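You operate a simulated robot arm through the tools that you are given. There is no shell and no other tool. Be economical: measure what you need, move in short steps, check, and stop when the job is done.

Carry out the task below with a simulated robot arm. There is one attempt and no reset: what you move stays moved.

JOB
Take the white tub and leave it on the brown board on the second shelf from the bottom of the store rack. Take the blue cloth and put it on the shelf b of the store rack. Take the orange cloth and put it on the shelf a of the store rack. Push the top drawer of the drawer table shut. Put the bottle labelled "water" from the bench top round the brushing box on top of the black pack there and the bottle labelled "Green tea" on the shelf under the side bench. Close the box lid. Fetch the grey roll from the bench top round the brushing box and set it on the second tier from the bottom of the wooden shelf. Do these in any order. Set down upright: bottle.

Only the result counts: the job must be done as asked and must still hold three seconds after the hand-in. Knocking over, shifting, dropping, spilling or breaking anything else fails it. Lids that push on must go on centred and level and be pressed home; caps that screw on are set level and turned clockwise until they are tight. Flat cloth is picked up by pressing the open fingertips on it (5 to 10 N) and closing them slowly along it; thin cloth reads only 2 to 8 mm in the jaws.

ROBOT AND FRAMES
A 7-joint arm with a fingered hand on a trunk, on a base that drives. Base frame: it is fixed to the floor where the robot stands at the start and does not move with it; the origin is under the middle of the robot, x ahead of it, y to its left, z up. Lengths are in m, angles in degrees, forces in N, time in s.
Its first joint turns from -166.0 to 166.0 degrees. Places, roughly: blue cloth (7x9x3 cm) [0.7, 0.7, 0.5]; board (35x25x2 cm) [0.7, 0.4, 0.5]; box lid [-7.4, 3.1, 0.9]; grey bottle, soap bottle, tea bottle [-7.75, 3, 1]; grey roll (7x7x4 cm) [-7.1, 3.1, 0.8]; orange cloth (7x9x3 cm) [0.7, 1.4, 0.5]; pack [-7.75, 3.25, 0.75]; second tier of the wooden shelf [-4.2, 3.4, 0.6]; shelf A of the store rack (16x40 cm) [0.74, 0.98, 0.86]; shelf B of the store rack (16x40 cm) [0.74, 0.18, 0.86]; shelf under the side bench [-7.9, 3.2, 0.2]; top drawer of the drawer table [-0.6, 2.9, 0.7]; white tub (14x13x9 cm) [0.7, -0.2, 0.5]. Payload 4.7 kg.
The tool frame sits at the grasp point between the pads (the TCP): z along the fingers, y along the line on which they close. The tips reach 0.036 m beyond it. The gripper opens to 0.12 m. The gripper's body begins 0.042 m behind the TCP. The gripper is a hand of 5 fingers: y runs from the thumb to the fingers, the wrist lies at [-0.018, -0.122, -0.21] in the tool frame, and closing takes about 1.5 s.
Orientation is told as [roll, pitch, yaw] about the base's x, y, z axes, in that order, counted from this pose: with the fingers straight down and the wrist toward the robot, the tool's x, y and z point along [0, 1, 0], [1, 0, 0] and [0, 0, -1] of the base frame.

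CONTROLS
- The arm moves only by the tool step_arm. Its argument "targets" is a list of rows, each a list of 3 entries, a list of its own where there are three numbers: the gripper command, from -1 (shut) to 1 (fully open), values between in proportion, then the shift along the tool's x, y, z in m, then the turn, a rotation vector about the tool's x, y, z in rad. In form: [[gripper, [tx, ty, tz], [ax, ay, az]], ...]. A call has 1 to 10 rows; each row shifts and turns the commanded pose from where the row before left it, along the tool's axes as they then stand. Each row takes 0.2 s and may step no farther than 0.05 m and 8.6 degrees from the row before; otherwise, or with a gripper value out of range, the whole call is refused. A pose out of reach is approached as far as the arm can. The call stops where the force on the tool passes 40 N (or 10 N more than at its start, if that is more) or the arm is blocked; 0.2 s more then pass. Each finger travels about 0.045 m/s and halts on what it meets, pressing with about 30 N; the grip force reading is that of the motor and also rises with nothing between the fingers. The clock runs only during rows and for 0.2 s after the last one: add rows that do not move to give the fingers time. It gives the time, the measured TCP pose, the force on the tool (base axes), the opening and the grip force at its end, in the units of the frame above (readings bear some noise), with the torque about the TCP (base axes, N m) and any sound that the robot's microphone picked up.
- Cameras (640 x 400 px; columns grow to the right, rows downward): "scene" is now at [-0.2393, 0.1002, 1.2492]; the picture's right is [0.27, -0.96, 0.00], its down [-0.30, -0.08, -0.95] and it looks along [0.92, 0.26, -0.31] (base axes); focal length 280 px, centre (320, 200). "wrist" rides on the gripper at [0.073, -0.091, -0.143] in the tool frame; the picture's right is [-0.80, 0.28, -0.53], its down [-0.53, -0.73, 0.42] and it looks along [-0.27, 0.62, 0.74] (tool axes); focal length 234 px, centre (320, 200). There is no depth. A picture from a camera that has moved, and an enlarged one, comes with that camera's place and axes in the base frame and with its lens. The place of the scene camera against the robot may be out by one fixed shift of up to 0.012 m in any direction.
- snapshot(camera): a new picture of that camera. No time passes.
- base_move(legs): drives the robot by 1 to 6 legs, each [ahead, turn to the left] in m and degrees, along the robot's own axes; the way and the turn of a leg run together, so that a leg with both is an arc; at most 1.5 m and 180 degrees a leg. The arm and the cameras ride along, it lands a little off, and it stops where it bumps. It gives what a move gives.
- hand_shape(shape): the hand has 5 fingers and takes this shape, open, in about a second: jaw (thumb against the fingers, like two jaws); tri (thumb and two fingers); tip (a fingertip pinch); poke (one finger out to press); point (the index stretched); flat (the hand flat); cup (the hand cupped); fist (a fist). The gripper value then closes the fingers along that shape, each until it touches; the sizes above hold for jaw. It gives what a move gives, with no picture.
- aim_head(pan, tilt): turns the head with the scene camera to pan (to the left, within 143 degrees either way) and tilt (down, from -29 to 69), counted from straight ahead of the robot. It gives what a move gives.
- enlarge(camera, box): a new picture of the part [left, top, right, bottom] of that camera's present view, enlarged. No time passes.
- sign_off(): hands the job in; it is judged then, once.

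Go step by step. Nothing tells you exact positions but the pictures and the camera data: compare them with the known pose of the tool, close in by small moves and look again before you grip or let go. The budget is 207 turns and 180 pictures, counting those below and the enlarged ones. Unless the task says otherwise, let go and move clear before handing in.

The tools are called after "Emit:" as name(argument=value, ...) on one line, values as JSON. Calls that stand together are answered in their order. step_arm: Moves the arm, as the interface text tells. Its arguments: {"type":"object","properties":{"targets":{"type":"array","items":{"type":"array"}}},"required":["targets"]} The other tools are called the same way: hand_shape (shape) gives the hand a shape; base_move (legs) drives the base; aim_head (pan, tilt) turns the head that bears the scene camera; snapshot (camera) takes a picture; enlarge (camera, box) takes an enlarged picture of a part of a camera's view; sign_off () hands the job in.

At the start:

```text
t: 0.0
tool_pos: [0.3896, 0.4636, 1.063]
tool_rot: [0.0, 0.1, -0.1]
contact_force: [0.6, 0.1, 0.3]
wrist_torque: [0.01, 0.01, 0.0]
finger_gap: 0.1196
gripper_force: 0.0
shape: jaw
robot x, y, heading: [-0.0002, -0.0023, 0.2]
head pan, tilt: [15.9, 17.9]
```

scene: 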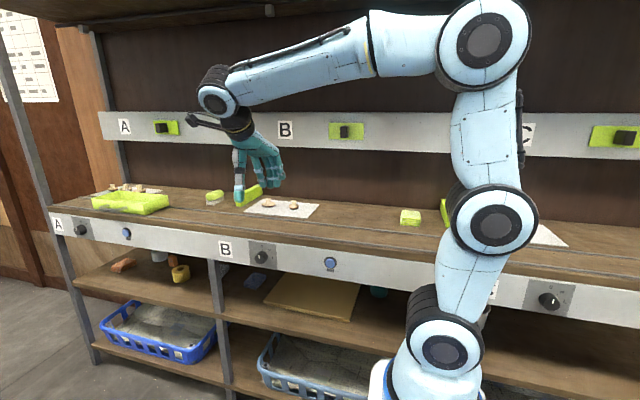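
wrist: 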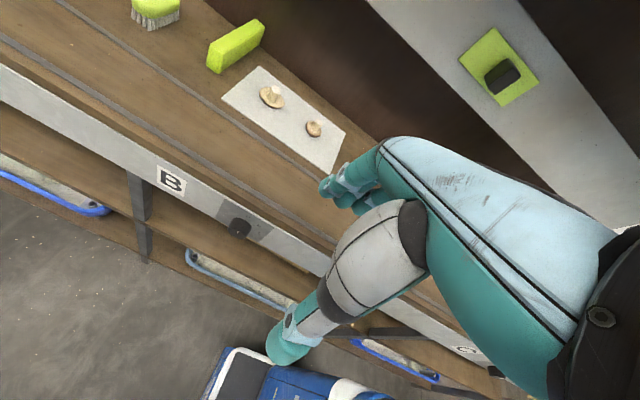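

I see the store rack ahead, with its upper shelf at z≈0.86 and a lower one at about 0.5 that holds the cloths, the board and the tub. I'll look closer first.

Emit:
aim_head(pan=-10, tilt=35)

Emit:
snapshot(camera="scene")

Emit:
aim_head(pan=45, tilt=35)

Emit:
snapshot(camera="scene")

```text
t: 0.9
tool_pos: [0.3894, 0.4647, 1.063]
tool_rot: [0.0, 0.0, 0.0]
contact_force: [-0.6, 0.9, 0.2]
wrist_torque: [-0.03, 0.0, -0.02]
finger_gap: 0.1196
gripper_force: 0.1
shape: jaw
robot x, y, heading: [0.001, -0.0011, -0.2]
head pan, tilt: [-10.0, 35.0]
```

```text
177 pictures are left
camera scene: at [-0.2424, 0.0594, 1.2219], right [-0.17, -0.98, 0.0], down [-0.56, 0.1, -0.82], along [0.81, -0.14, -0.57], focal length 280 px, centre (320, 200)
```

scene: 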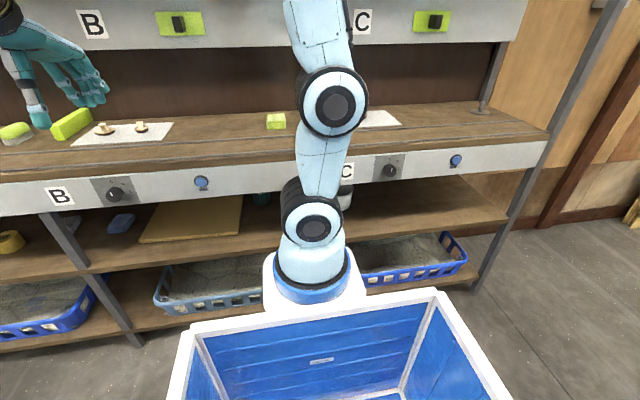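

```text
t: 2.1
tool_pos: [0.3896, 0.4643, 1.0632]
tool_rot: [0.0, 0.0, 0.0]
contact_force: [0.6, -1.2, -1.4]
wrist_torque: [-0.02, -0.02, 0.0]
finger_gap: 0.1196
gripper_force: 0.1
shape: jaw
robot x, y, heading: [-0.0018, -0.0001, 0.1]
head pan, tilt: [45.0, 35.0]
```

```text
176 pictures are left
camera scene: at [-0.2668, 0.1369, 1.2219], right [0.71, -0.71, 0.0], down [-0.41, -0.41, -0.82], along [0.58, 0.58, -0.57], focal length 280 px, centre (320, 200)
```

scene: 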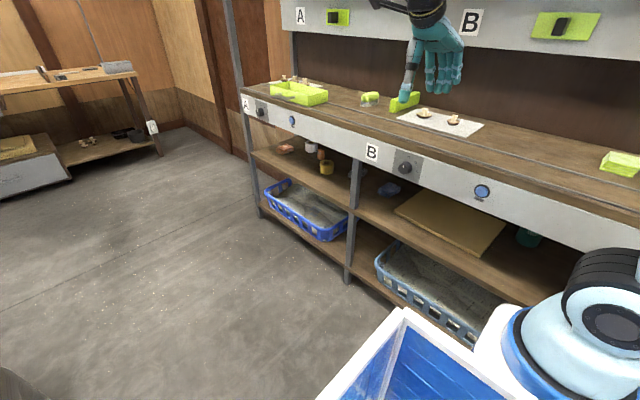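

I'll zoom in on the lower shelf to see the cloths, the board and the tub.

Emit:
enlarge(camera="scene", box=[230, 120, 430, 245])

Emit:
aim_head(pan=-25, tilt=25)

Emit:
snapshot(camera="scene")

```text
3.20 times, centred on (330, 182) of scene
camera zoom: at [-0.2668, 0.1369, 1.2219], right [0.71, -0.71, 0.0], down [-0.41, -0.41, -0.82], along [0.58, 0.58, -0.57], focal length 898 px, centre (288, 256)
```

zoom: 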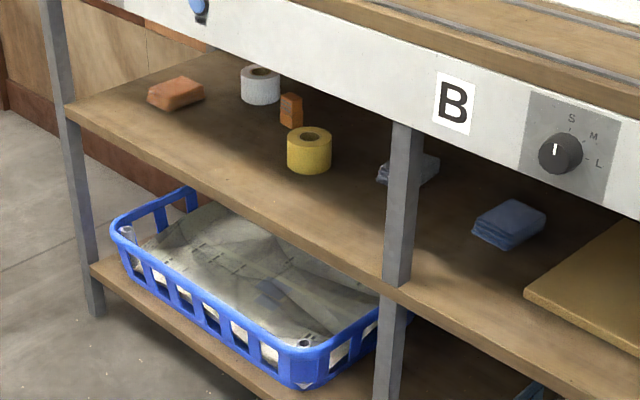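

```text
t: 3.5
tool_pos: [0.39, 0.4639, 1.0626]
tool_rot: [0.0, 0.0, -0.1]
contact_force: [-0.7, 0.8, -0.7]
wrist_torque: [-0.03, -0.01, -0.01]
finger_gap: 0.1193
gripper_force: 0.1
shape: jaw
robot x, y, heading: [0.0003, 0.0001, 0.1]
head pan, tilt: [-25.0, 25.0]
```

```text
174 pictures are left
camera scene: at [-0.2456, 0.0358, 1.2377], right [-0.42, -0.91, 0.0], down [-0.38, 0.18, -0.91], along [0.82, -0.38, -0.42], focal length 280 px, centre (320, 200)
```

scene: 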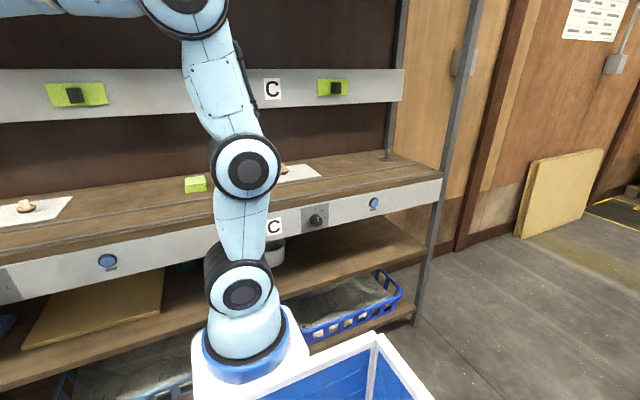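

Cloths are folded bundles at about (0.73, 0.68) and (0.67, 1.37); a post stands at (0.51, 0.715). I'll back off to see the tub and check the surroundings.

Emit:
aim_head(pan=140, tilt=20)

Emit:
snapshot(camera="scene")

Emit:
aim_head(pan=85, tilt=15)

Emit:
snapshot(camera="scene")

Emit:
aim_head(pan=-140, tilt=20)

Emit:
snapshot(camera="scene")

```text
t: 6.1
tool_pos: [0.3885, 0.464, 1.0625]
tool_rot: [0.1, 0.0, -0.1]
contact_force: [-0.1, 0.5, 0.2]
wrist_torque: [0.03, -0.01, -0.02]
finger_gap: 0.1196
gripper_force: 0.2
shape: jaw
robot x, y, heading: [-0.0015, -0.0001, 0.0]
head pan, tilt: [140.0, 20.0]
```

```text
173 pictures are left
camera scene: at [-0.4004, 0.1345, 1.2458], right [0.64, 0.77, 0.0], down [0.26, -0.22, -0.94], along [-0.72, 0.6, -0.34], focal length 280 px, centre (320, 200)
```

scene: 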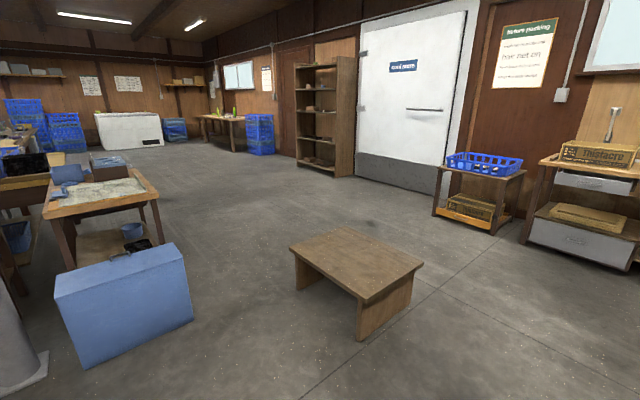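

```text
t: 7.3
tool_pos: [0.3886, 0.4649, 1.0627]
tool_rot: [0.0, 0.0, 0.0]
contact_force: [-0.4, 0.0, -0.1]
wrist_torque: [-0.01, 0.0, 0.01]
finger_gap: 0.1196
gripper_force: 0.2
shape: jaw
robot x, y, heading: [-0.0005, -0.0014, -0.1]
head pan, tilt: [85.0, 15.0]
```

```text
172 pictures are left
camera scene: at [-0.321, 0.1677, 1.2539], right [1.0, -0.09, 0.0], down [-0.02, -0.26, -0.97], along [0.08, 0.96, -0.26], focal length 280 px, centre (320, 200)
```

scene: 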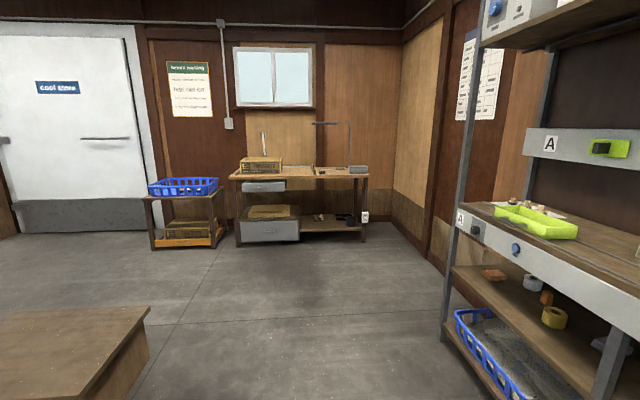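

```text
t: 10.5
tool_pos: [0.3893, 0.464, 1.0626]
tool_rot: [0.1, 0.0, 0.0]
contact_force: [-0.5, -0.5, 0.8]
wrist_torque: [-0.02, 0.02, 0.01]
finger_gap: 0.1199
gripper_force: 0.1
shape: jaw
robot x, y, heading: [-0.0, -0.0028, 0.0]
head pan, tilt: [-140.0, 20.0]
```

```text
171 pictures are left
camera scene: at [-0.4004, 0.0147, 1.2458], right [-0.64, 0.77, 0.0], down [0.26, 0.22, -0.94], along [-0.72, -0.6, -0.34], focal length 280 px, centre (320, 200)
```

scene: 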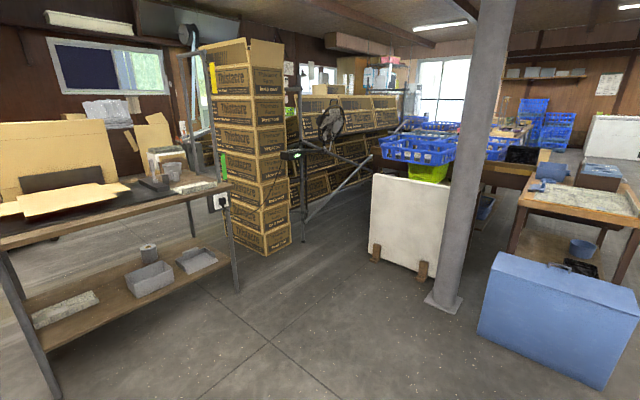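

The way behind is clear to about x=-1.7, except the stool at x≈-1.1, y≥1.0. I'll back up and look at the tub.

Emit:
base_move(legs=[[-0.4, 0]])

Emit:
aim_head(pan=-8, tilt=22)

Emit:
snapshot(camera="scene")

```text
t: 13.0
tool_pos: [-0.0087, 0.4642, 1.0628]
tool_rot: [0.0, 0.0, 0.0]
contact_force: [0.7, -0.5, 0.2]
wrist_torque: [0.0, -0.03, 0.0]
finger_gap: 0.1193
gripper_force: 0.0
shape: jaw
robot x, y, heading: [-0.3975, -0.0028, -0.1]
head pan, tilt: [-140.0, 20.0]
```

```text
t: 15.2
tool_pos: [-0.0094, 0.4642, 1.0629]
tool_rot: [0.1, 0.0, -0.1]
contact_force: [-0.1, 0.9, 0.7]
wrist_torque: [0.0, -0.03, -0.02]
finger_gap: 0.1198
gripper_force: 0.0
shape: jaw
robot x, y, heading: [-0.402, 0.0017, -0.1]
head pan, tilt: [-8.0, 22.0]
```

```text
170 pictures are left
camera scene: at [-0.6353, 0.0614, 1.2425], right [-0.14, -0.99, 0.0], down [-0.37, 0.05, -0.93], along [0.92, -0.13, -0.37], focal length 280 px, centre (320, 200)
```

scene: 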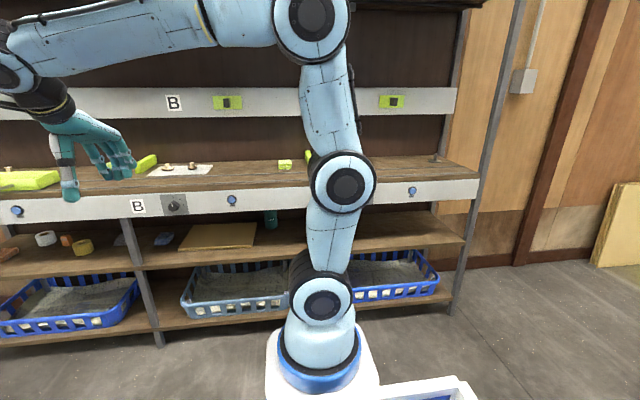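

Emit:
base_move(legs=[[0, 35]])

Emit:
aim_head(pan=-45, tilt=25)

Emit:
enlarge(camera="scene", box=[120, 100, 520, 350])

```text
t: 17.2
tool_pos: [-0.3422, 0.6032, 1.0638]
tool_rot: [0.0, 0.0, 34.6]
contact_force: [0.8, 0.1, -0.3]
wrist_torque: [-0.01, -0.02, -0.03]
finger_gap: 0.1193
gripper_force: 0.1
shape: jaw
robot x, y, heading: [-0.4007, 0.0024, 34.6]
head pan, tilt: [-8.0, 22.0]
```

```text
t: 18.2
tool_pos: [-0.3411, 0.6027, 1.0628]
tool_rot: [-0.1, 0.0, 34.6]
contact_force: [0.0, 0.2, -0.8]
wrist_torque: [-0.01, 0.01, -0.02]
finger_gap: 0.1198
gripper_force: 0.0
shape: jaw
robot x, y, heading: [-0.3986, -0.0005, 34.8]
head pan, tilt: [-45.0, 25.0]
```

```text
1.60 times, centred on (320, 225) of scene
camera zoom: at [-0.6235, -0.144, 1.2377], right [-0.18, -0.98, 0.0], down [-0.42, 0.07, -0.91], along [0.89, -0.16, -0.42], focal length 449 px, centre (320, 160)
```

zoom: 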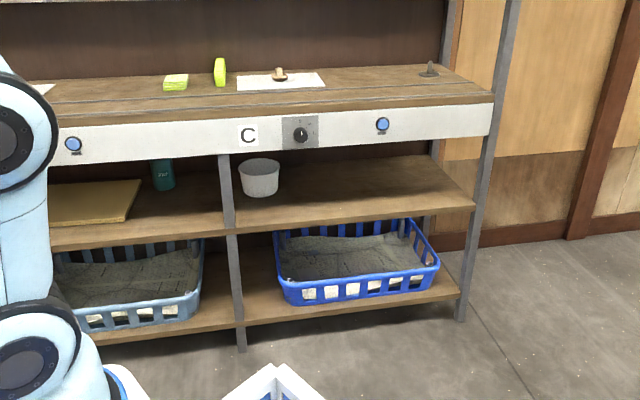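

The tub is a tapered white bucket with its rim at about z 0.59, centre (0.76, -0.185), just right of a post at y≈-0.09. I'll stand in front of it and prepare the arm.

Emit:
base_move(legs=[[0, -68], [0.33, 0], [0, 33]])

Emit:
step_arm(targets=[[0, [0, 0, 0], [0, 0, 0]]])

```text
t: 24.9
tool_pos: [0.2675, 0.2901, 1.0636]
tool_rot: [-0.1, 0.0, 0.5]
contact_force: [-0.6, 0.0, -0.1]
wrist_torque: [-0.04, -0.01, -0.01]
finger_gap: 0.1197
gripper_force: 0.1
shape: jaw
robot x, y, heading: [-0.1168, -0.1781, 0.7]
head pan, tilt: [-45.0, 25.0]
```

```text
t: 25.4
tool_pos: [0.2676, 0.2895, 1.0638]
tool_rot: [0.1, 0.0, 0.5]
contact_force: [0.4, 0.2, -0.8]
wrist_torque: [0.01, 0.05, 0.02]
finger_gap: 0.0852
gripper_force: 0.1
shape: jaw
robot x, y, heading: [-0.1186, -0.1779, 0.9]
head pan, tilt: [-45.0, 25.0]
```

Emit:
step_arm(targets=[[0, [-0.0475, 0.01, 0.01], [0, 0, 0]], [0, [-0.0475, 0.01, 0.01], [0, 0, 0]], [0, [-0.0475, 0.01, 0.01], [0, 0, 0]], [0, [-0.0475, 0.01, 0.01], [0, 0, 0]], [0, [-0.0475, 0.01, 0.01], [0, 0, 0]], [0, [-0.0475, 0, 0.01], [0, 0, 0]], [0, [-0.0475, 0, 0.01], [0, 0, 0]], [0, [-0.0475, 0, 0.01], [0, 0, 0]], [0, [-0.0475, 0, 0.01], [0, 0, 0]], [0, [-0.0475, 0, 0.01], [0, 0, 0]]])

Emit:
step_arm(targets=[[0, [0, 0, 0.04], [-0.147, 0, 0]], [0, [0, 0, 0.04], [-0.147, 0, 0]], [0, [0, 0, 0.04], [-0.147, 0, 0]], [0, [0, -0.01, 0.04], [-0.147, 0, 0]], [0, [0, -0.02, 0.03], [-0.147, 0, 0]], [0, [0, -0.02, 0.03], [0, 0, 0]]])

Emit:
aim_head(pan=20, tilt=30)

Emit:
snapshot(camera="scene")

Emit:
snapshot(camera="wrist")

```text
t: 27.8
tool_pos: [0.2966, -0.0791, 0.9632]
tool_rot: [1.4, -0.1, 31.8]
contact_force: [-0.3, 0.1, -0.7]
wrist_torque: [-0.04, -0.02, -0.05]
finger_gap: 0.0602
gripper_force: 0.1
shape: jaw
robot x, y, heading: [-0.1158, -0.1791, 0.4]
head pan, tilt: [-45.0, 25.0]
stopped in row 10: the arm was blocked; the commanded pose is now the measured one
```

```text
t: 28.8
tool_pos: [0.3516, -0.0777, 0.8426]
tool_rot: [3.9, -34.4, 35.1]
contact_force: [0.5, -0.5, 4.9]
wrist_torque: [-0.23, 0.89, -0.09]
finger_gap: 0.06
gripper_force: 0.2
shape: jaw
out of reach, approached as far as the arm can: row 3, 4, 5
robot x, y, heading: [-0.1144, -0.1781, 0.7]
head pan, tilt: [-45.0, 25.0]
stopped in row 5: the force on the tool passed its limit at 382 N (the readings are from after the stop); the commanded pose is now the measured one
```

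```text
t: 30.1
tool_pos: [0.3527, -0.0785, 0.8423]
tool_rot: [3.9, -34.6, 35.2]
contact_force: [1.2, 5.1, 16.9]
wrist_torque: [-1.11, 3.12, -0.82]
finger_gap: 0.0603
gripper_force: 0.1
shape: jaw
robot x, y, heading: [-0.1176, -0.1782, 0.4]
head pan, tilt: [20.0, 30.0]
```

```text
168 pictures are left
camera scene: at [-0.3621, -0.0758, 1.2297], right [0.35, -0.94, 0.0], down [-0.47, -0.18, -0.87], along [0.81, 0.3, -0.5], focal length 280 px, centre (320, 200)
```

scene: 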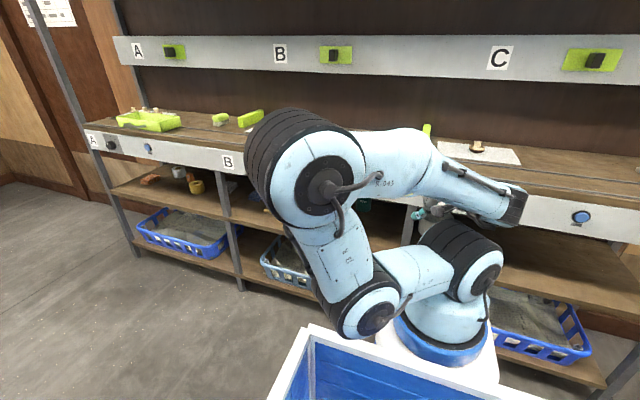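

```text
167 pictures are left
camera wrist: at [0.1854, -0.1182, 0.9124], right [0.45, -0.71, 0.54], down [0.01, -0.61, -0.79], along [0.89, 0.36, -0.27], focal length 234 px, centre (320, 200)
```

wrist: 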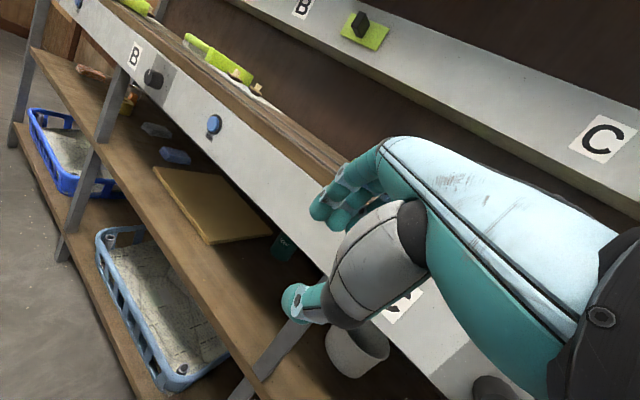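

The arm is folding up because the robot stands too close. I'll back the base off and reach out farther instead.

Emit:
base_move(legs=[[-0.4, 0]])

Emit:
step_arm(targets=[[0, [0, 0.03, -0.03], [0.1, 0, 0]], [0, [0, 0.03, -0.03], [0.1, 0, 0]], [0, [0, 0.03, -0.03], [0.1, 0, 0]], [0, [0, 0.03, -0.02], [0.1, 0, 0]], [0, [0, 0.03, -0.02], [0.1, 0, 0]]])

Emit:
snapshot(camera="scene")

```text
t: 32.6
tool_pos: [-0.0492, -0.0836, 0.8431]
tool_rot: [3.9, -34.6, 35.0]
contact_force: [4.3, 8.2, 27.5]
wrist_torque: [-1.74, 5.18, -1.11]
finger_gap: 0.06
gripper_force: 0.0
shape: jaw
robot x, y, heading: [-0.5193, -0.1798, 0.5]
head pan, tilt: [20.0, 30.0]
```

```text
t: 33.9
tool_pos: [0.0232, -0.0406, 1.0191]
tool_rot: [3.2, -5.9, 36.9]
contact_force: [0.7, 0.2, 0.4]
wrist_torque: [0.02, -0.04, 0.04]
finger_gap: 0.0602
gripper_force: 0.1
shape: jaw
robot x, y, heading: [-0.5164, -0.1856, 0.4]
head pan, tilt: [20.0, 30.0]
```

```text
166 pictures are left
camera scene: at [-0.7644, -0.0796, 1.2297], right [0.35, -0.94, 0.0], down [-0.47, -0.18, -0.87], along [0.81, 0.3, -0.5], focal length 280 px, centre (320, 200)
```

scene: 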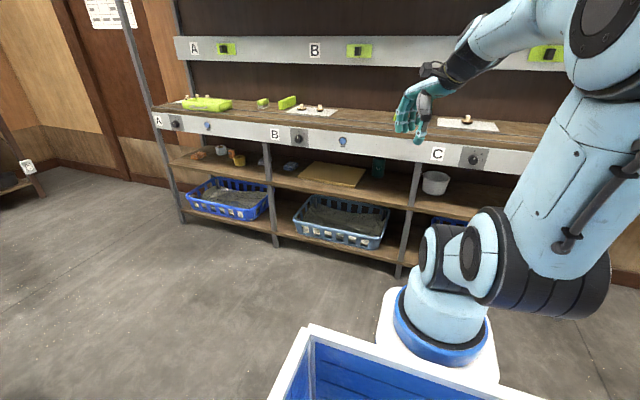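

Emit:
step_arm(targets=[[0, [-0.02, 0.02, 0], [0, 0, 0.13]], [0, [-0.02, 0.02, 0], [0, 0, 0.13]], [0, [-0.02, 0.03, 0], [0, 0, 0.13]], [0, [-0.03, 0.03, 0], [0, 0, 0.13]], [0, [-0.03, 0.03, 0], [0, 0, 0.125]]])

Emit:
snapshot(camera="scene")

```text
t: 35.0
tool_pos: [0.1825, -0.1082, 1.019]
tool_rot: [6.1, -2.8, -0.1]
contact_force: [-0.5, -0.3, 0.7]
wrist_torque: [-0.03, -0.02, 0.0]
finger_gap: 0.0602
gripper_force: 0.1
shape: jaw
robot x, y, heading: [-0.5211, -0.1829, 0.5]
head pan, tilt: [20.0, 30.0]
```

```text
165 pictures are left
camera scene: at [-0.7645, -0.0796, 1.2297], right [0.35, -0.94, 0.0], down [-0.47, -0.18, -0.87], along [0.81, 0.3, -0.5], focal length 280 px, centre (320, 200)
```

scene: 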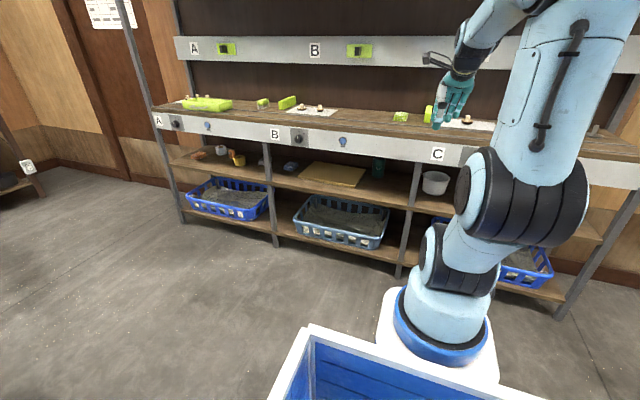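

Emit:
step_arm(targets=[[0, [-0.02, 0.015, 0.045], [0, -0.026, 0]], [0, [-0.02, 0.015, 0.045], [0, -0.026, 0]], [0, [-0.02, 0.015, 0.045], [0, -0.026, 0]], [0, [-0.018, 0.015, 0.045], [0, -0.026, 0]], [0, [0, 0.0, 0.0], [-0.137, 0, 0]], [0, [0, 0, 0.0], [-0.137, 0, 0]], [0, [0, 0, 0.0], [-0.137, 0, 0]], [0, [0, 0, 0.0], [-0.137, 0, 0]], [0, [0, 0, 0.0], [-0.137, 0, 0]]])

Emit:
snapshot(camera="scene")

Emit:
snapshot(camera="wrist")

```text
refused: row 1 steps farther than a row can; nothing moved
```

```text
164 pictures are left
camera scene: at [-0.7645, -0.0796, 1.2297], right [0.35, -0.94, 0.0], down [-0.47, -0.18, -0.87], along [0.81, 0.3, -0.5], focal length 280 px, centre (320, 200)
```

scene: 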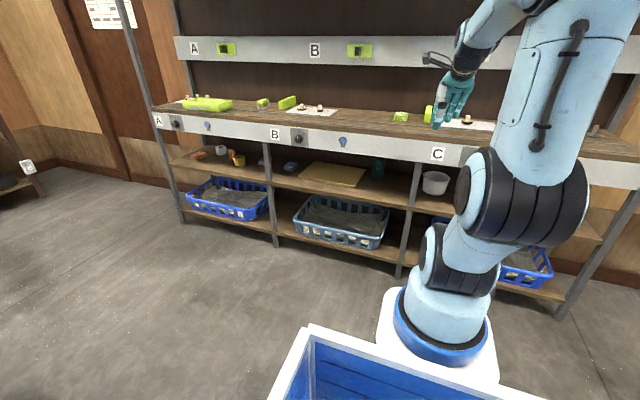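

```text
163 pictures are left
camera wrist: at [0.0838, -0.0502, 1.1645], right [0.26, -0.86, 0.45], down [-0.71, -0.48, -0.51], along [0.66, -0.19, -0.73], focal length 234 px, centre (320, 200)
```

wrist: 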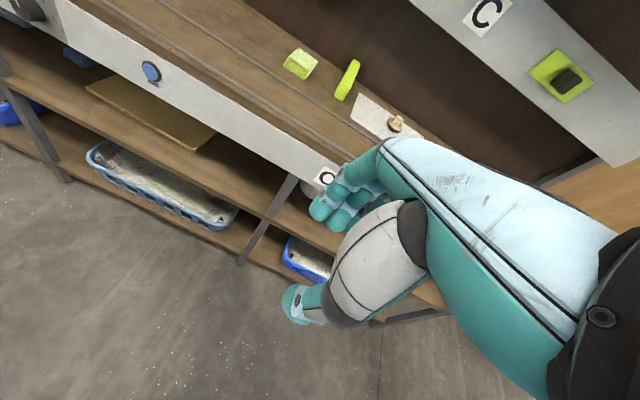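

Emit:
step_arm(targets=[[0, [-0.015, 0.012, 0.045], [0, -0.026, 0]], [0, [-0.015, 0.012, 0.045], [0, -0.026, 0]], [0, [-0.015, 0.012, 0.045], [0, -0.026, 0]], [0, [-0.015, 0.012, 0.045], [0, -0.026, 0]], [0, [-0.015, 0.0, 0.04], [-0.137, 0, 0]], [0, [0, 0, 0.03], [-0.137, 0, 0]], [0, [0, 0, 0.03], [-0.137, 0, 0]], [0, [0, 0, 0.03], [-0.137, 0, 0]], [0, [0, 0, 0.0], [-0.137, 0, 0]]])

Emit:
snapshot(camera="scene")

Emit:
snapshot(camera="wrist")

```text
t: 37.0
tool_pos: [0.2699, -0.1683, 0.7128]
tool_rot: [0.2, -42.0, -0.2]
contact_force: [-0.2, 0.3, -0.5]
wrist_torque: [-0.03, -0.01, 0.0]
finger_gap: 0.06
gripper_force: 0.1
shape: jaw
robot x, y, heading: [-0.5211, -0.1807, 0.4]
head pan, tilt: [20.0, 30.0]
```

```text
162 pictures are left
camera scene: at [-0.7642, -0.0796, 1.2297], right [0.35, -0.94, 0.0], down [-0.47, -0.18, -0.87], along [0.81, 0.3, -0.5], focal length 280 px, centre (320, 200)
```

scene: 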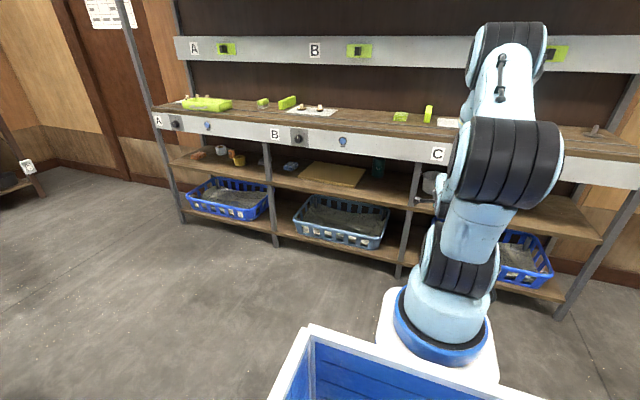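

```text
161 pictures are left
camera wrist: at [0.1058, -0.0955, 0.7573], right [-0.15, -0.81, 0.57], down [-0.26, -0.53, -0.81], along [0.95, -0.27, -0.13], focal length 234 px, centre (320, 200)
```

wrist: 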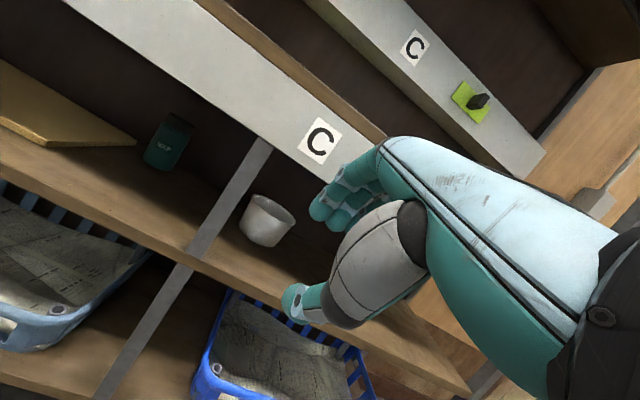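

The arm is now elbow-up and facing the tub. I'll set pitch -34 and z≈0.64, then drive forward and look.

Emit:
step_arm(targets=[[0, [-0.006, -0.0245, 0.027], [0, 0, 0]], [0, [-0.006, -0.0245, 0.027], [0, 0, 0]], [0, [0, 0, 0], [0.14, 0, 0]]])

Emit:
base_move(legs=[[0.27, 0]])

Emit:
snapshot(camera="wrist")

Emit:
snapshot(camera="scene")

```text
t: 37.9
tool_pos: [0.2693, -0.1802, 0.6377]
tool_rot: [0.2, -33.9, -0.2]
contact_force: [1.0, -0.3, -0.3]
wrist_torque: [-0.01, 0.0, 0.0]
finger_gap: 0.0598
gripper_force: 0.1
shape: jaw
robot x, y, heading: [-0.5197, -0.1807, 0.7]
head pan, tilt: [20.0, 30.0]
```

```text
t: 39.8
tool_pos: [0.5396, -0.1792, 0.6387]
tool_rot: [0.2, -34.0, -0.1]
contact_force: [-0.7, -0.1, -0.8]
wrist_torque: [-0.02, 0.03, 0.03]
finger_gap: 0.0599
gripper_force: 0.1
shape: jaw
robot x, y, heading: [-0.2481, -0.1813, 0.5]
head pan, tilt: [20.0, 30.0]
```

```text
160 pictures are left
camera wrist: at [0.3837, -0.1054, 0.7065], right [-0.06, -0.81, 0.59], down [-0.37, -0.53, -0.76], along [0.93, -0.27, -0.27], focal length 234 px, centre (320, 200)
```

wrist: 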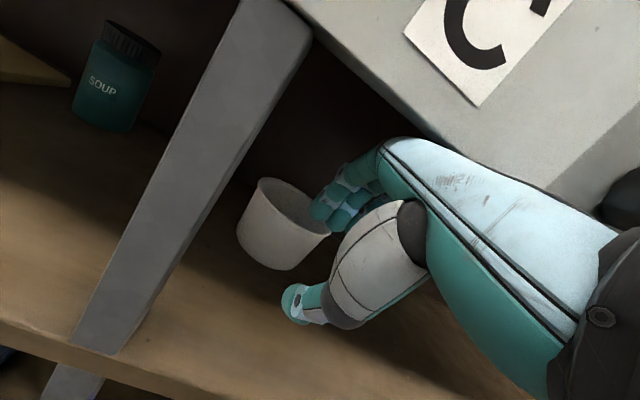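

```text
159 pictures are left
camera scene: at [-0.4931, -0.0769, 1.2297], right [0.35, -0.94, 0.0], down [-0.47, -0.18, -0.87], along [0.81, 0.3, -0.5], focal length 280 px, centre (320, 200)
```

scene: 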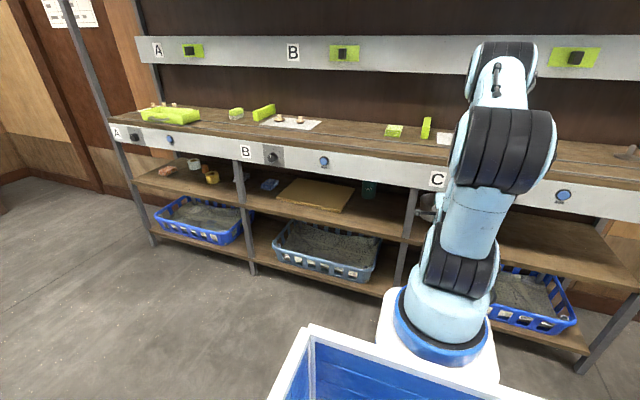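

Emit:
enlarge(camera="wrist", box=[180, 120, 380, 345])

```text
1.78 times, centred on (280, 232) of wrist
camera zoom: at [0.3837, -0.1054, 0.7065], right [-0.06, -0.81, 0.59], down [-0.37, -0.53, -0.76], along [0.93, -0.27, -0.27], focal length 416 px, centre (391, 142)
```

zoom: 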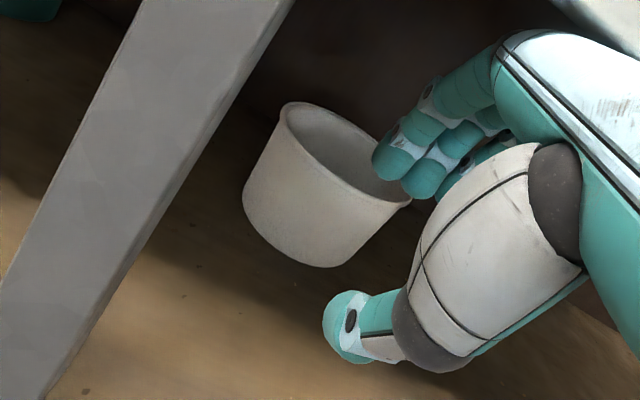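

Rim centre is about (0.72, -0.18), rim height about 0.577. I'll move closer with a gap of 0.08 and look again.

Emit:
step_arm(targets=[[0.33, [0, 0.033, 0.022], [0, 0, 0]], [0.33, [0, 0.029, 0.02], [0, 0, 0]], [0.33, [0, 0, 0], [0, 0, 0]]])

Emit:
enlarge(camera="wrist", box=[180, 120, 380, 345])

```text
t: 40.7
tool_pos: [0.6117, -0.1794, 0.6378]
tool_rot: [0.2, -33.8, -0.3]
contact_force: [-12.5, -0.2, 5.3]
wrist_torque: [-0.09, -0.58, -0.21]
finger_gap: 0.0796
gripper_force: 0.0
shape: jaw
robot x, y, heading: [-0.2472, -0.1839, 0.4]
head pan, tilt: [20.0, 30.0]
stopped in row 3: the force on the tool passed its limit at 41 N (the readings are from after the stop); the commanded pose is now the measured one
```

```text
1.78 times, centred on (280, 232) of wrist
camera zoom: at [0.4556, -0.1058, 0.7056], right [-0.06, -0.81, 0.59], down [-0.37, -0.53, -0.76], along [0.93, -0.27, -0.27], focal length 416 px, centre (391, 142)
```

zoom: 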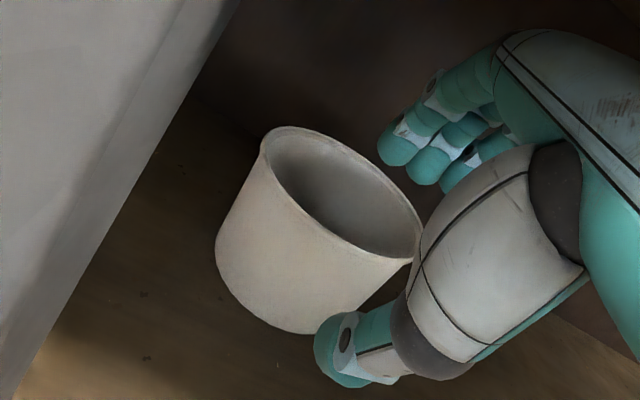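

Emit:
snapshot(camera="wrist")

Emit:
aim_head(pan=-35, tilt=30)

Emit:
snapshot(camera="scene")

```text
156 pictures are left
camera wrist: at [0.4556, -0.1058, 0.7056], right [-0.06, -0.81, 0.59], down [-0.37, -0.53, -0.76], along [0.93, -0.27, -0.27], focal length 234 px, centre (320, 200)
```

wrist: 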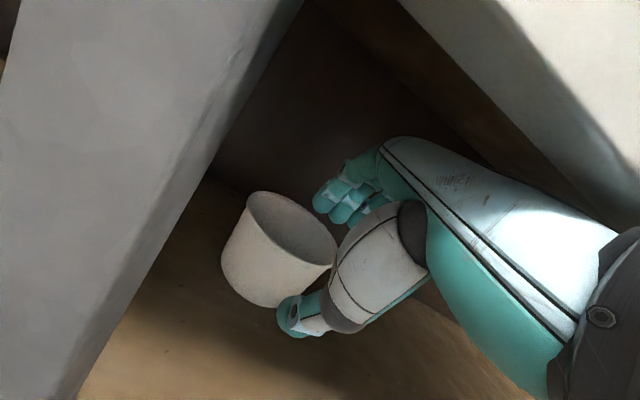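

```text
t: 41.9
tool_pos: [0.6125, -0.1788, 0.6367]
tool_rot: [0.1, -33.8, -0.2]
contact_force: [-22.7, 0.5, 2.0]
wrist_torque: [-0.05, -1.89, -0.4]
finger_gap: 0.0796
gripper_force: 0.1
shape: jaw
robot x, y, heading: [-0.2494, -0.1779, 0.2]
head pan, tilt: [-35.0, 30.0]
```

```text
155 pictures are left
camera scene: at [-0.5044, -0.1597, 1.2296], right [-0.57, -0.82, 0.0], down [-0.41, 0.28, -0.87], along [0.71, -0.49, -0.5], focal length 280 px, centre (320, 200)
```

scene: 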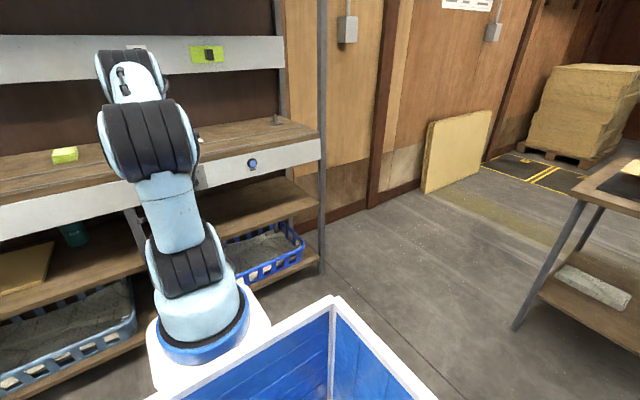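

The back of the hand met the apron's lower edge. I'll back out a little, go lower and tilt more.

Emit:
step_arm(targets=[[0.33, [0, -0.033, -0.022], [0, 0, 0]], [0.33, [0, -0.0196, 0.029], [0, 0, 0]], [0.33, [0, 0, 0], [-0.14, 0, 0]], [0.33, [0, 0.03, 0.027], [0, 0, 0]]])

Emit:
snapshot(camera="wrist")

```text
t: 42.9
tool_pos: [0.6141, -0.1795, 0.6019]
tool_rot: [0.2, -42.0, -0.2]
contact_force: [0.8, 0.4, -0.2]
wrist_torque: [-0.01, -0.01, 0.0]
finger_gap: 0.0796
gripper_force: 0.0
shape: jaw
robot x, y, heading: [-0.249, -0.1786, 0.6]
head pan, tilt: [-35.0, 30.0]
```

```text
154 pictures are left
camera wrist: at [0.4496, -0.1053, 0.6478], right [-0.14, -0.81, 0.57], down [-0.26, -0.53, -0.81], along [0.95, -0.27, -0.14], focal length 234 px, centre (320, 200)
```

wrist: 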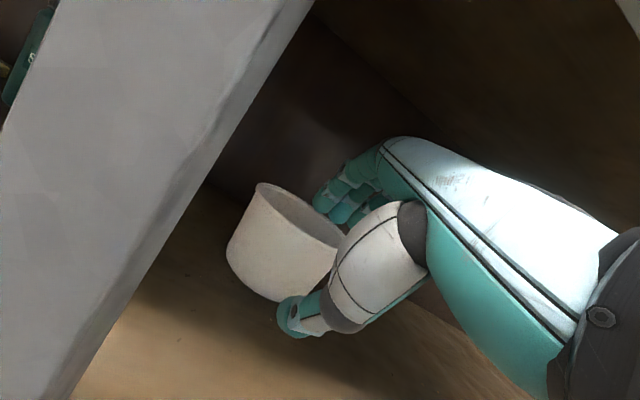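

Emit:
step_arm(targets=[[0.33, [0, 0.016, 0.008], [0, 0, 0]], [0.33, [0, 0.016, 0.008], [0, 0, 0]]])

Emit:
enlarge(camera="wrist", box=[180, 120, 380, 345])

```text
t: 43.5
tool_pos: [0.6487, -0.1782, 0.6107]
tool_rot: [0.2, -41.8, -0.2]
contact_force: [-0.3, -0.7, 0.4]
wrist_torque: [-0.02, 0.0, 0.02]
finger_gap: 0.0797
gripper_force: 0.1
shape: jaw
robot x, y, heading: [-0.2482, -0.1798, 0.5]
head pan, tilt: [-35.0, 30.0]
```

```text
1.78 times, centred on (280, 232) of wrist
camera zoom: at [0.4845, -0.1054, 0.6581], right [-0.14, -0.81, 0.58], down [-0.26, -0.53, -0.81], along [0.95, -0.27, -0.14], focal length 416 px, centre (391, 142)
```

zoom: 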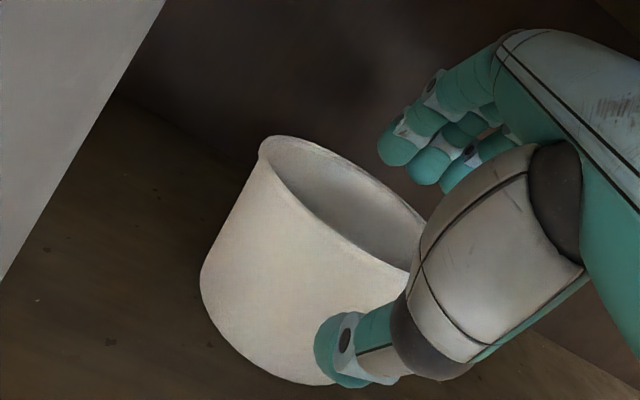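

Triangulated, the front rim is at x≈0.655, z≈0.584. I'll descend with the thumb in front and fingers inside, then look.

Emit:
step_arm(targets=[[0.33, [0, -0.016, 0.0175], [0, 0, 0]], [0.33, [0, -0.016, 0.0175], [0, 0, 0]]])

Emit:
enlarge(camera="wrist", box=[180, 120, 380, 345])

```text
t: 44.1
tool_pos: [0.647, -0.1799, 0.5648]
tool_rot: [0.2, -42.0, -0.3]
contact_force: [0.2, -0.3, 0.2]
wrist_torque: [-0.03, 0.02, 0.01]
finger_gap: 0.0797
gripper_force: 0.1
shape: jaw
robot x, y, heading: [-0.2495, -0.1745, 0.5]
head pan, tilt: [-35.0, 30.0]
```

```text
1.78 times, centred on (280, 232) of wrist
camera zoom: at [0.4835, -0.1055, 0.6102], right [-0.14, -0.81, 0.57], down [-0.26, -0.53, -0.81], along [0.95, -0.27, -0.14], focal length 416 px, centre (391, 142)
```

zoom: 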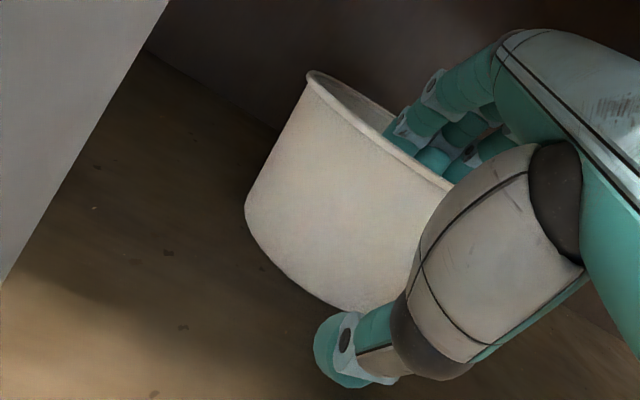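

The fingers are inside the tub and the thumb is in front. I'll close.

Emit:
step_arm(targets=[[0, [0, 0, 0], [0, 0, 0]], [-0.3, [0, 0, 0], [0, 0, 0]], [-0.6, [0, 0, 0], [0, 0, 0]], [-1, [0, 0, 0], [0, 0, 0]], [-1, [0, 0, 0], [0, 0, 0]], [-1, [0, 0, 0], [0, 0, 0]], [-1, [0, 0, 0], [0, 0, 0]]])

Emit:
enlarge(camera="wrist", box=[180, 120, 380, 345])

```text
t: 45.7
tool_pos: [0.6464, -0.1778, 0.5639]
tool_rot: [0.3, -41.8, -0.1]
contact_force: [0.4, 0.1, -0.7]
wrist_torque: [0.03, 0.05, 0.01]
finger_gap: 0.0001
gripper_force: 30.2
shape: jaw
robot x, y, heading: [-0.2482, -0.178, 0.5]
head pan, tilt: [-35.0, 30.0]
```

```text
1.78 times, centred on (280, 232) of wrist
camera zoom: at [0.4831, -0.1055, 0.61], right [-0.14, -0.81, 0.58], down [-0.26, -0.53, -0.81], along [0.95, -0.27, -0.14], focal length 416 px, centre (391, 142)
```

zoom: 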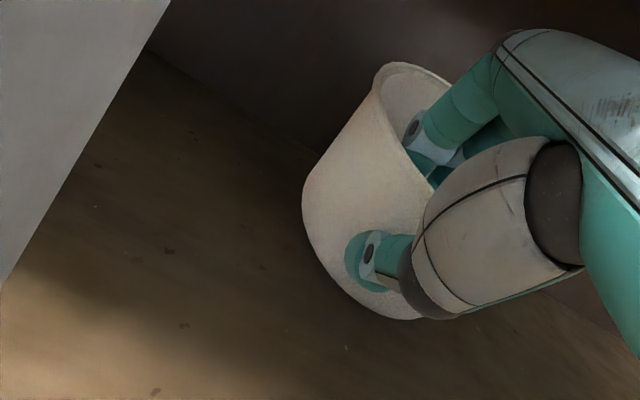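

Emit:
step_arm(targets=[[-1, [0, 0.0134, -0.0149], [0, 0, 0]], [-1, [0, 0.0134, -0.0149], [0, 0, 0]]])

Emit:
snapshot(camera="wrist")

```text
t: 46.3
tool_pos: [0.6458, -0.1787, 0.6052]
tool_rot: [0.2, -41.7, -0.4]
contact_force: [-1.3, -0.4, -1.2]
wrist_torque: [0.0, 0.07, -0.02]
finger_gap: 0.0
gripper_force: 30.4
shape: jaw
robot x, y, heading: [-0.2479, -0.1816, 0.7]
head pan, tilt: [-35.0, 30.0]
```

```text
150 pictures are left
camera wrist: at [0.4829, -0.1053, 0.6502], right [-0.14, -0.81, 0.58], down [-0.26, -0.53, -0.81], along [0.95, -0.27, -0.14], focal length 234 px, centre (320, 200)
```

wrist: 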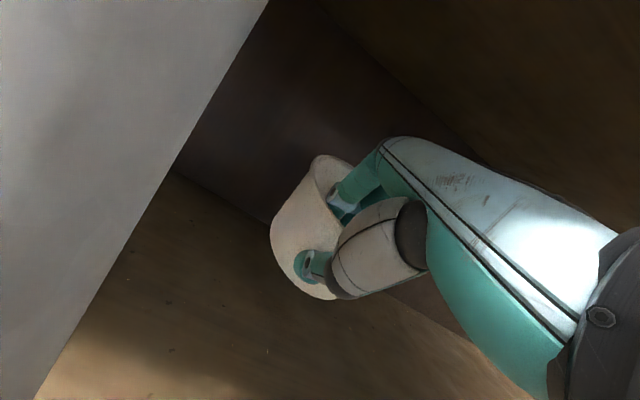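

The tub is held (about 1 N). I'll drive straight back out and look at how it hangs.

Emit:
base_move(legs=[[-0.4, 0]])

Emit:
aim_head(pan=25, tilt=25)

Emit:
snapshot(camera="scene")

Emit:
snapshot(camera="wrist")

```text
t: 48.8
tool_pos: [0.2485, -0.1857, 0.6048]
tool_rot: [0.2, -41.7, -0.5]
contact_force: [0.3, -0.3, -1.0]
wrist_torque: [0.06, 0.05, 0.01]
finger_gap: 0.0002
gripper_force: 30.5
shape: jaw
robot x, y, heading: [-0.6492, -0.1849, 0.0]
head pan, tilt: [-35.0, 30.0]
```

```text
t: 50.1
tool_pos: [0.249, -0.1841, 0.6053]
tool_rot: [0.2, -41.8, -0.5]
contact_force: [0.0, -0.1, -1.3]
wrist_torque: [0.05, 0.04, -0.03]
finger_gap: 0.0001
gripper_force: 29.5
shape: jaw
robot x, y, heading: [-0.6435, -0.1793, 0.0]
head pan, tilt: [25.0, 25.0]
```

```text
149 pictures are left
camera scene: at [-0.893, -0.0704, 1.2377], right [0.43, -0.9, 0.0], down [-0.38, -0.18, -0.91], along [0.82, 0.39, -0.42], focal length 280 px, centre (320, 200)
```

scene: 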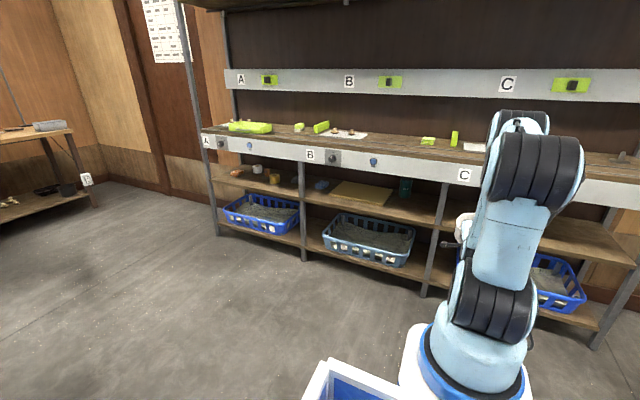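

```text
148 pictures are left
camera wrist: at [0.0849, -0.1112, 0.6503], right [-0.15, -0.8, 0.58], down [-0.27, -0.53, -0.81], along [0.95, -0.27, -0.14], focal length 234 px, centre (320, 200)
```

wrist: 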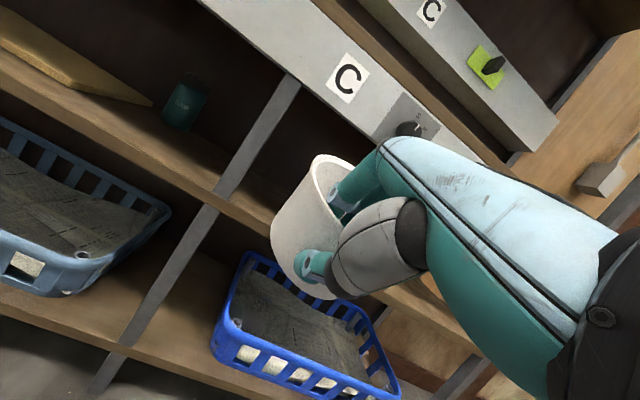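

Now I'll shift sideways to face the board.

Emit:
base_move(legs=[[0, 90], [0.575, 0], [0, -90]])

Emit:
aim_head(pan=20, tilt=25)

Emit:
snapshot(camera="wrist")

Emit:
snapshot(camera="scene")

```text
t: 61.0
tool_pos: [0.2467, 0.3822, 0.6045]
tool_rot: [0.2, -41.8, -0.7]
contact_force: [-0.3, 0.2, -0.4]
wrist_torque: [0.02, 0.02, -0.01]
finger_gap: 0.0001
gripper_force: 30.3
shape: jaw
robot x, y, heading: [-0.6481, 0.3877, -0.0]
head pan, tilt: [25.0, 25.0]
```

```text
t: 61.7
tool_pos: [0.2473, 0.3831, 0.6049]
tool_rot: [0.2, -41.9, -0.7]
contact_force: [-0.6, 0.1, -1.5]
wrist_torque: [0.0, 0.07, 0.0]
finger_gap: 0.0001
gripper_force: 30.4
shape: jaw
robot x, y, heading: [-0.6492, 0.3914, 0.0]
head pan, tilt: [20.0, 25.0]
```

```text
147 pictures are left
camera wrist: at [0.0835, 0.4571, 0.6503], right [-0.15, -0.8, 0.58], down [-0.27, -0.53, -0.81], along [0.95, -0.27, -0.14], focal length 234 px, centre (320, 200)
```

wrist: 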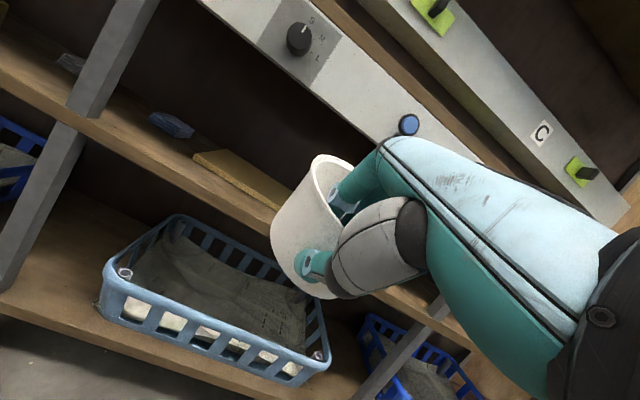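

```text
146 pictures are left
camera scene: at [-0.8912, 0.4942, 1.2377], right [0.34, -0.94, 0.0], down [-0.4, -0.14, -0.91], along [0.85, 0.31, -0.42], focal length 280 px, centre (320, 200)
```

scene: 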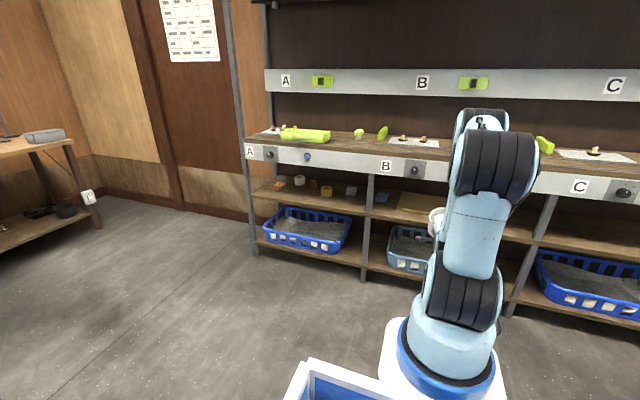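

Board's front-left corner is at about (0.567, 0.571), top z≈0.507. I'll drive in so the grip point reaches x≈0.60.

Emit:
base_move(legs=[[0.355, 0]])

Emit:
snapshot(camera="wrist")

```text
t: 64.0
tool_pos: [0.6001, 0.3891, 0.6035]
tool_rot: [0.2, -41.8, -0.5]
contact_force: [0.6, -1.1, -0.3]
wrist_torque: [0.02, 0.08, -0.01]
finger_gap: 0.0
gripper_force: 29.9
shape: jaw
robot x, y, heading: [-0.2984, 0.3893, 0.3]
head pan, tilt: [20.0, 25.0]
```

```text
145 pictures are left
camera wrist: at [0.4357, 0.4625, 0.6503], right [-0.14, -0.81, 0.58], down [-0.27, -0.53, -0.81], along [0.95, -0.27, -0.14], focal length 234 px, centre (320, 200)
```

wrist: 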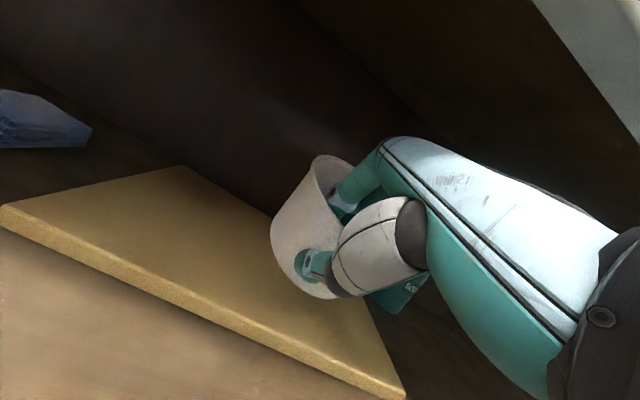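

Emit:
step_arm(targets=[[-1, [0, -0.0186, 0.002], [0, 0, 0]], [-1, [0, -0.0187, 0.002], [0, 0, 0]], [-1, [0, 0.0117, 0.0009], [0.148, 0, 0]], [-1, [0, 0.0113, 0.0008], [0.148, 0, 0]]])

Emit:
snapshot(camera="wrist")

```text
t: 65.0
tool_pos: [0.5939, 0.3891, 0.588]
tool_rot: [0.1, -24.7, -0.3]
contact_force: [-0.1, -0.2, -0.4]
wrist_torque: [0.06, 0.02, 0.01]
finger_gap: 0.0001
gripper_force: 30.0
shape: jaw
robot x, y, heading: [-0.2946, 0.3929, 0.5]
head pan, tilt: [20.0, 25.0]
```

```text
144 pictures are left
camera wrist: at [0.4503, 0.4624, 0.6805], right [0.03, -0.81, 0.59], down [-0.49, -0.53, -0.69], along [0.87, -0.27, -0.41], focal length 234 px, centre (320, 200)
```

wrist: 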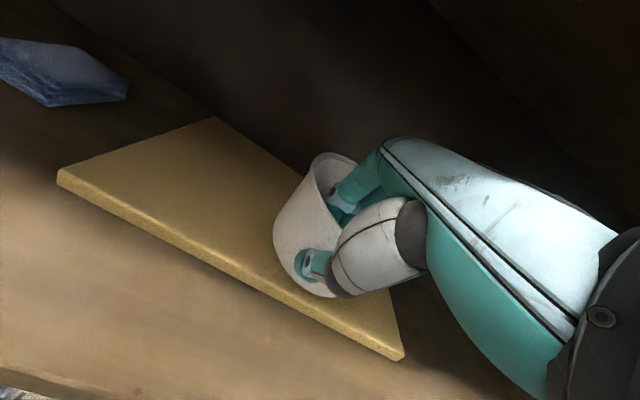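

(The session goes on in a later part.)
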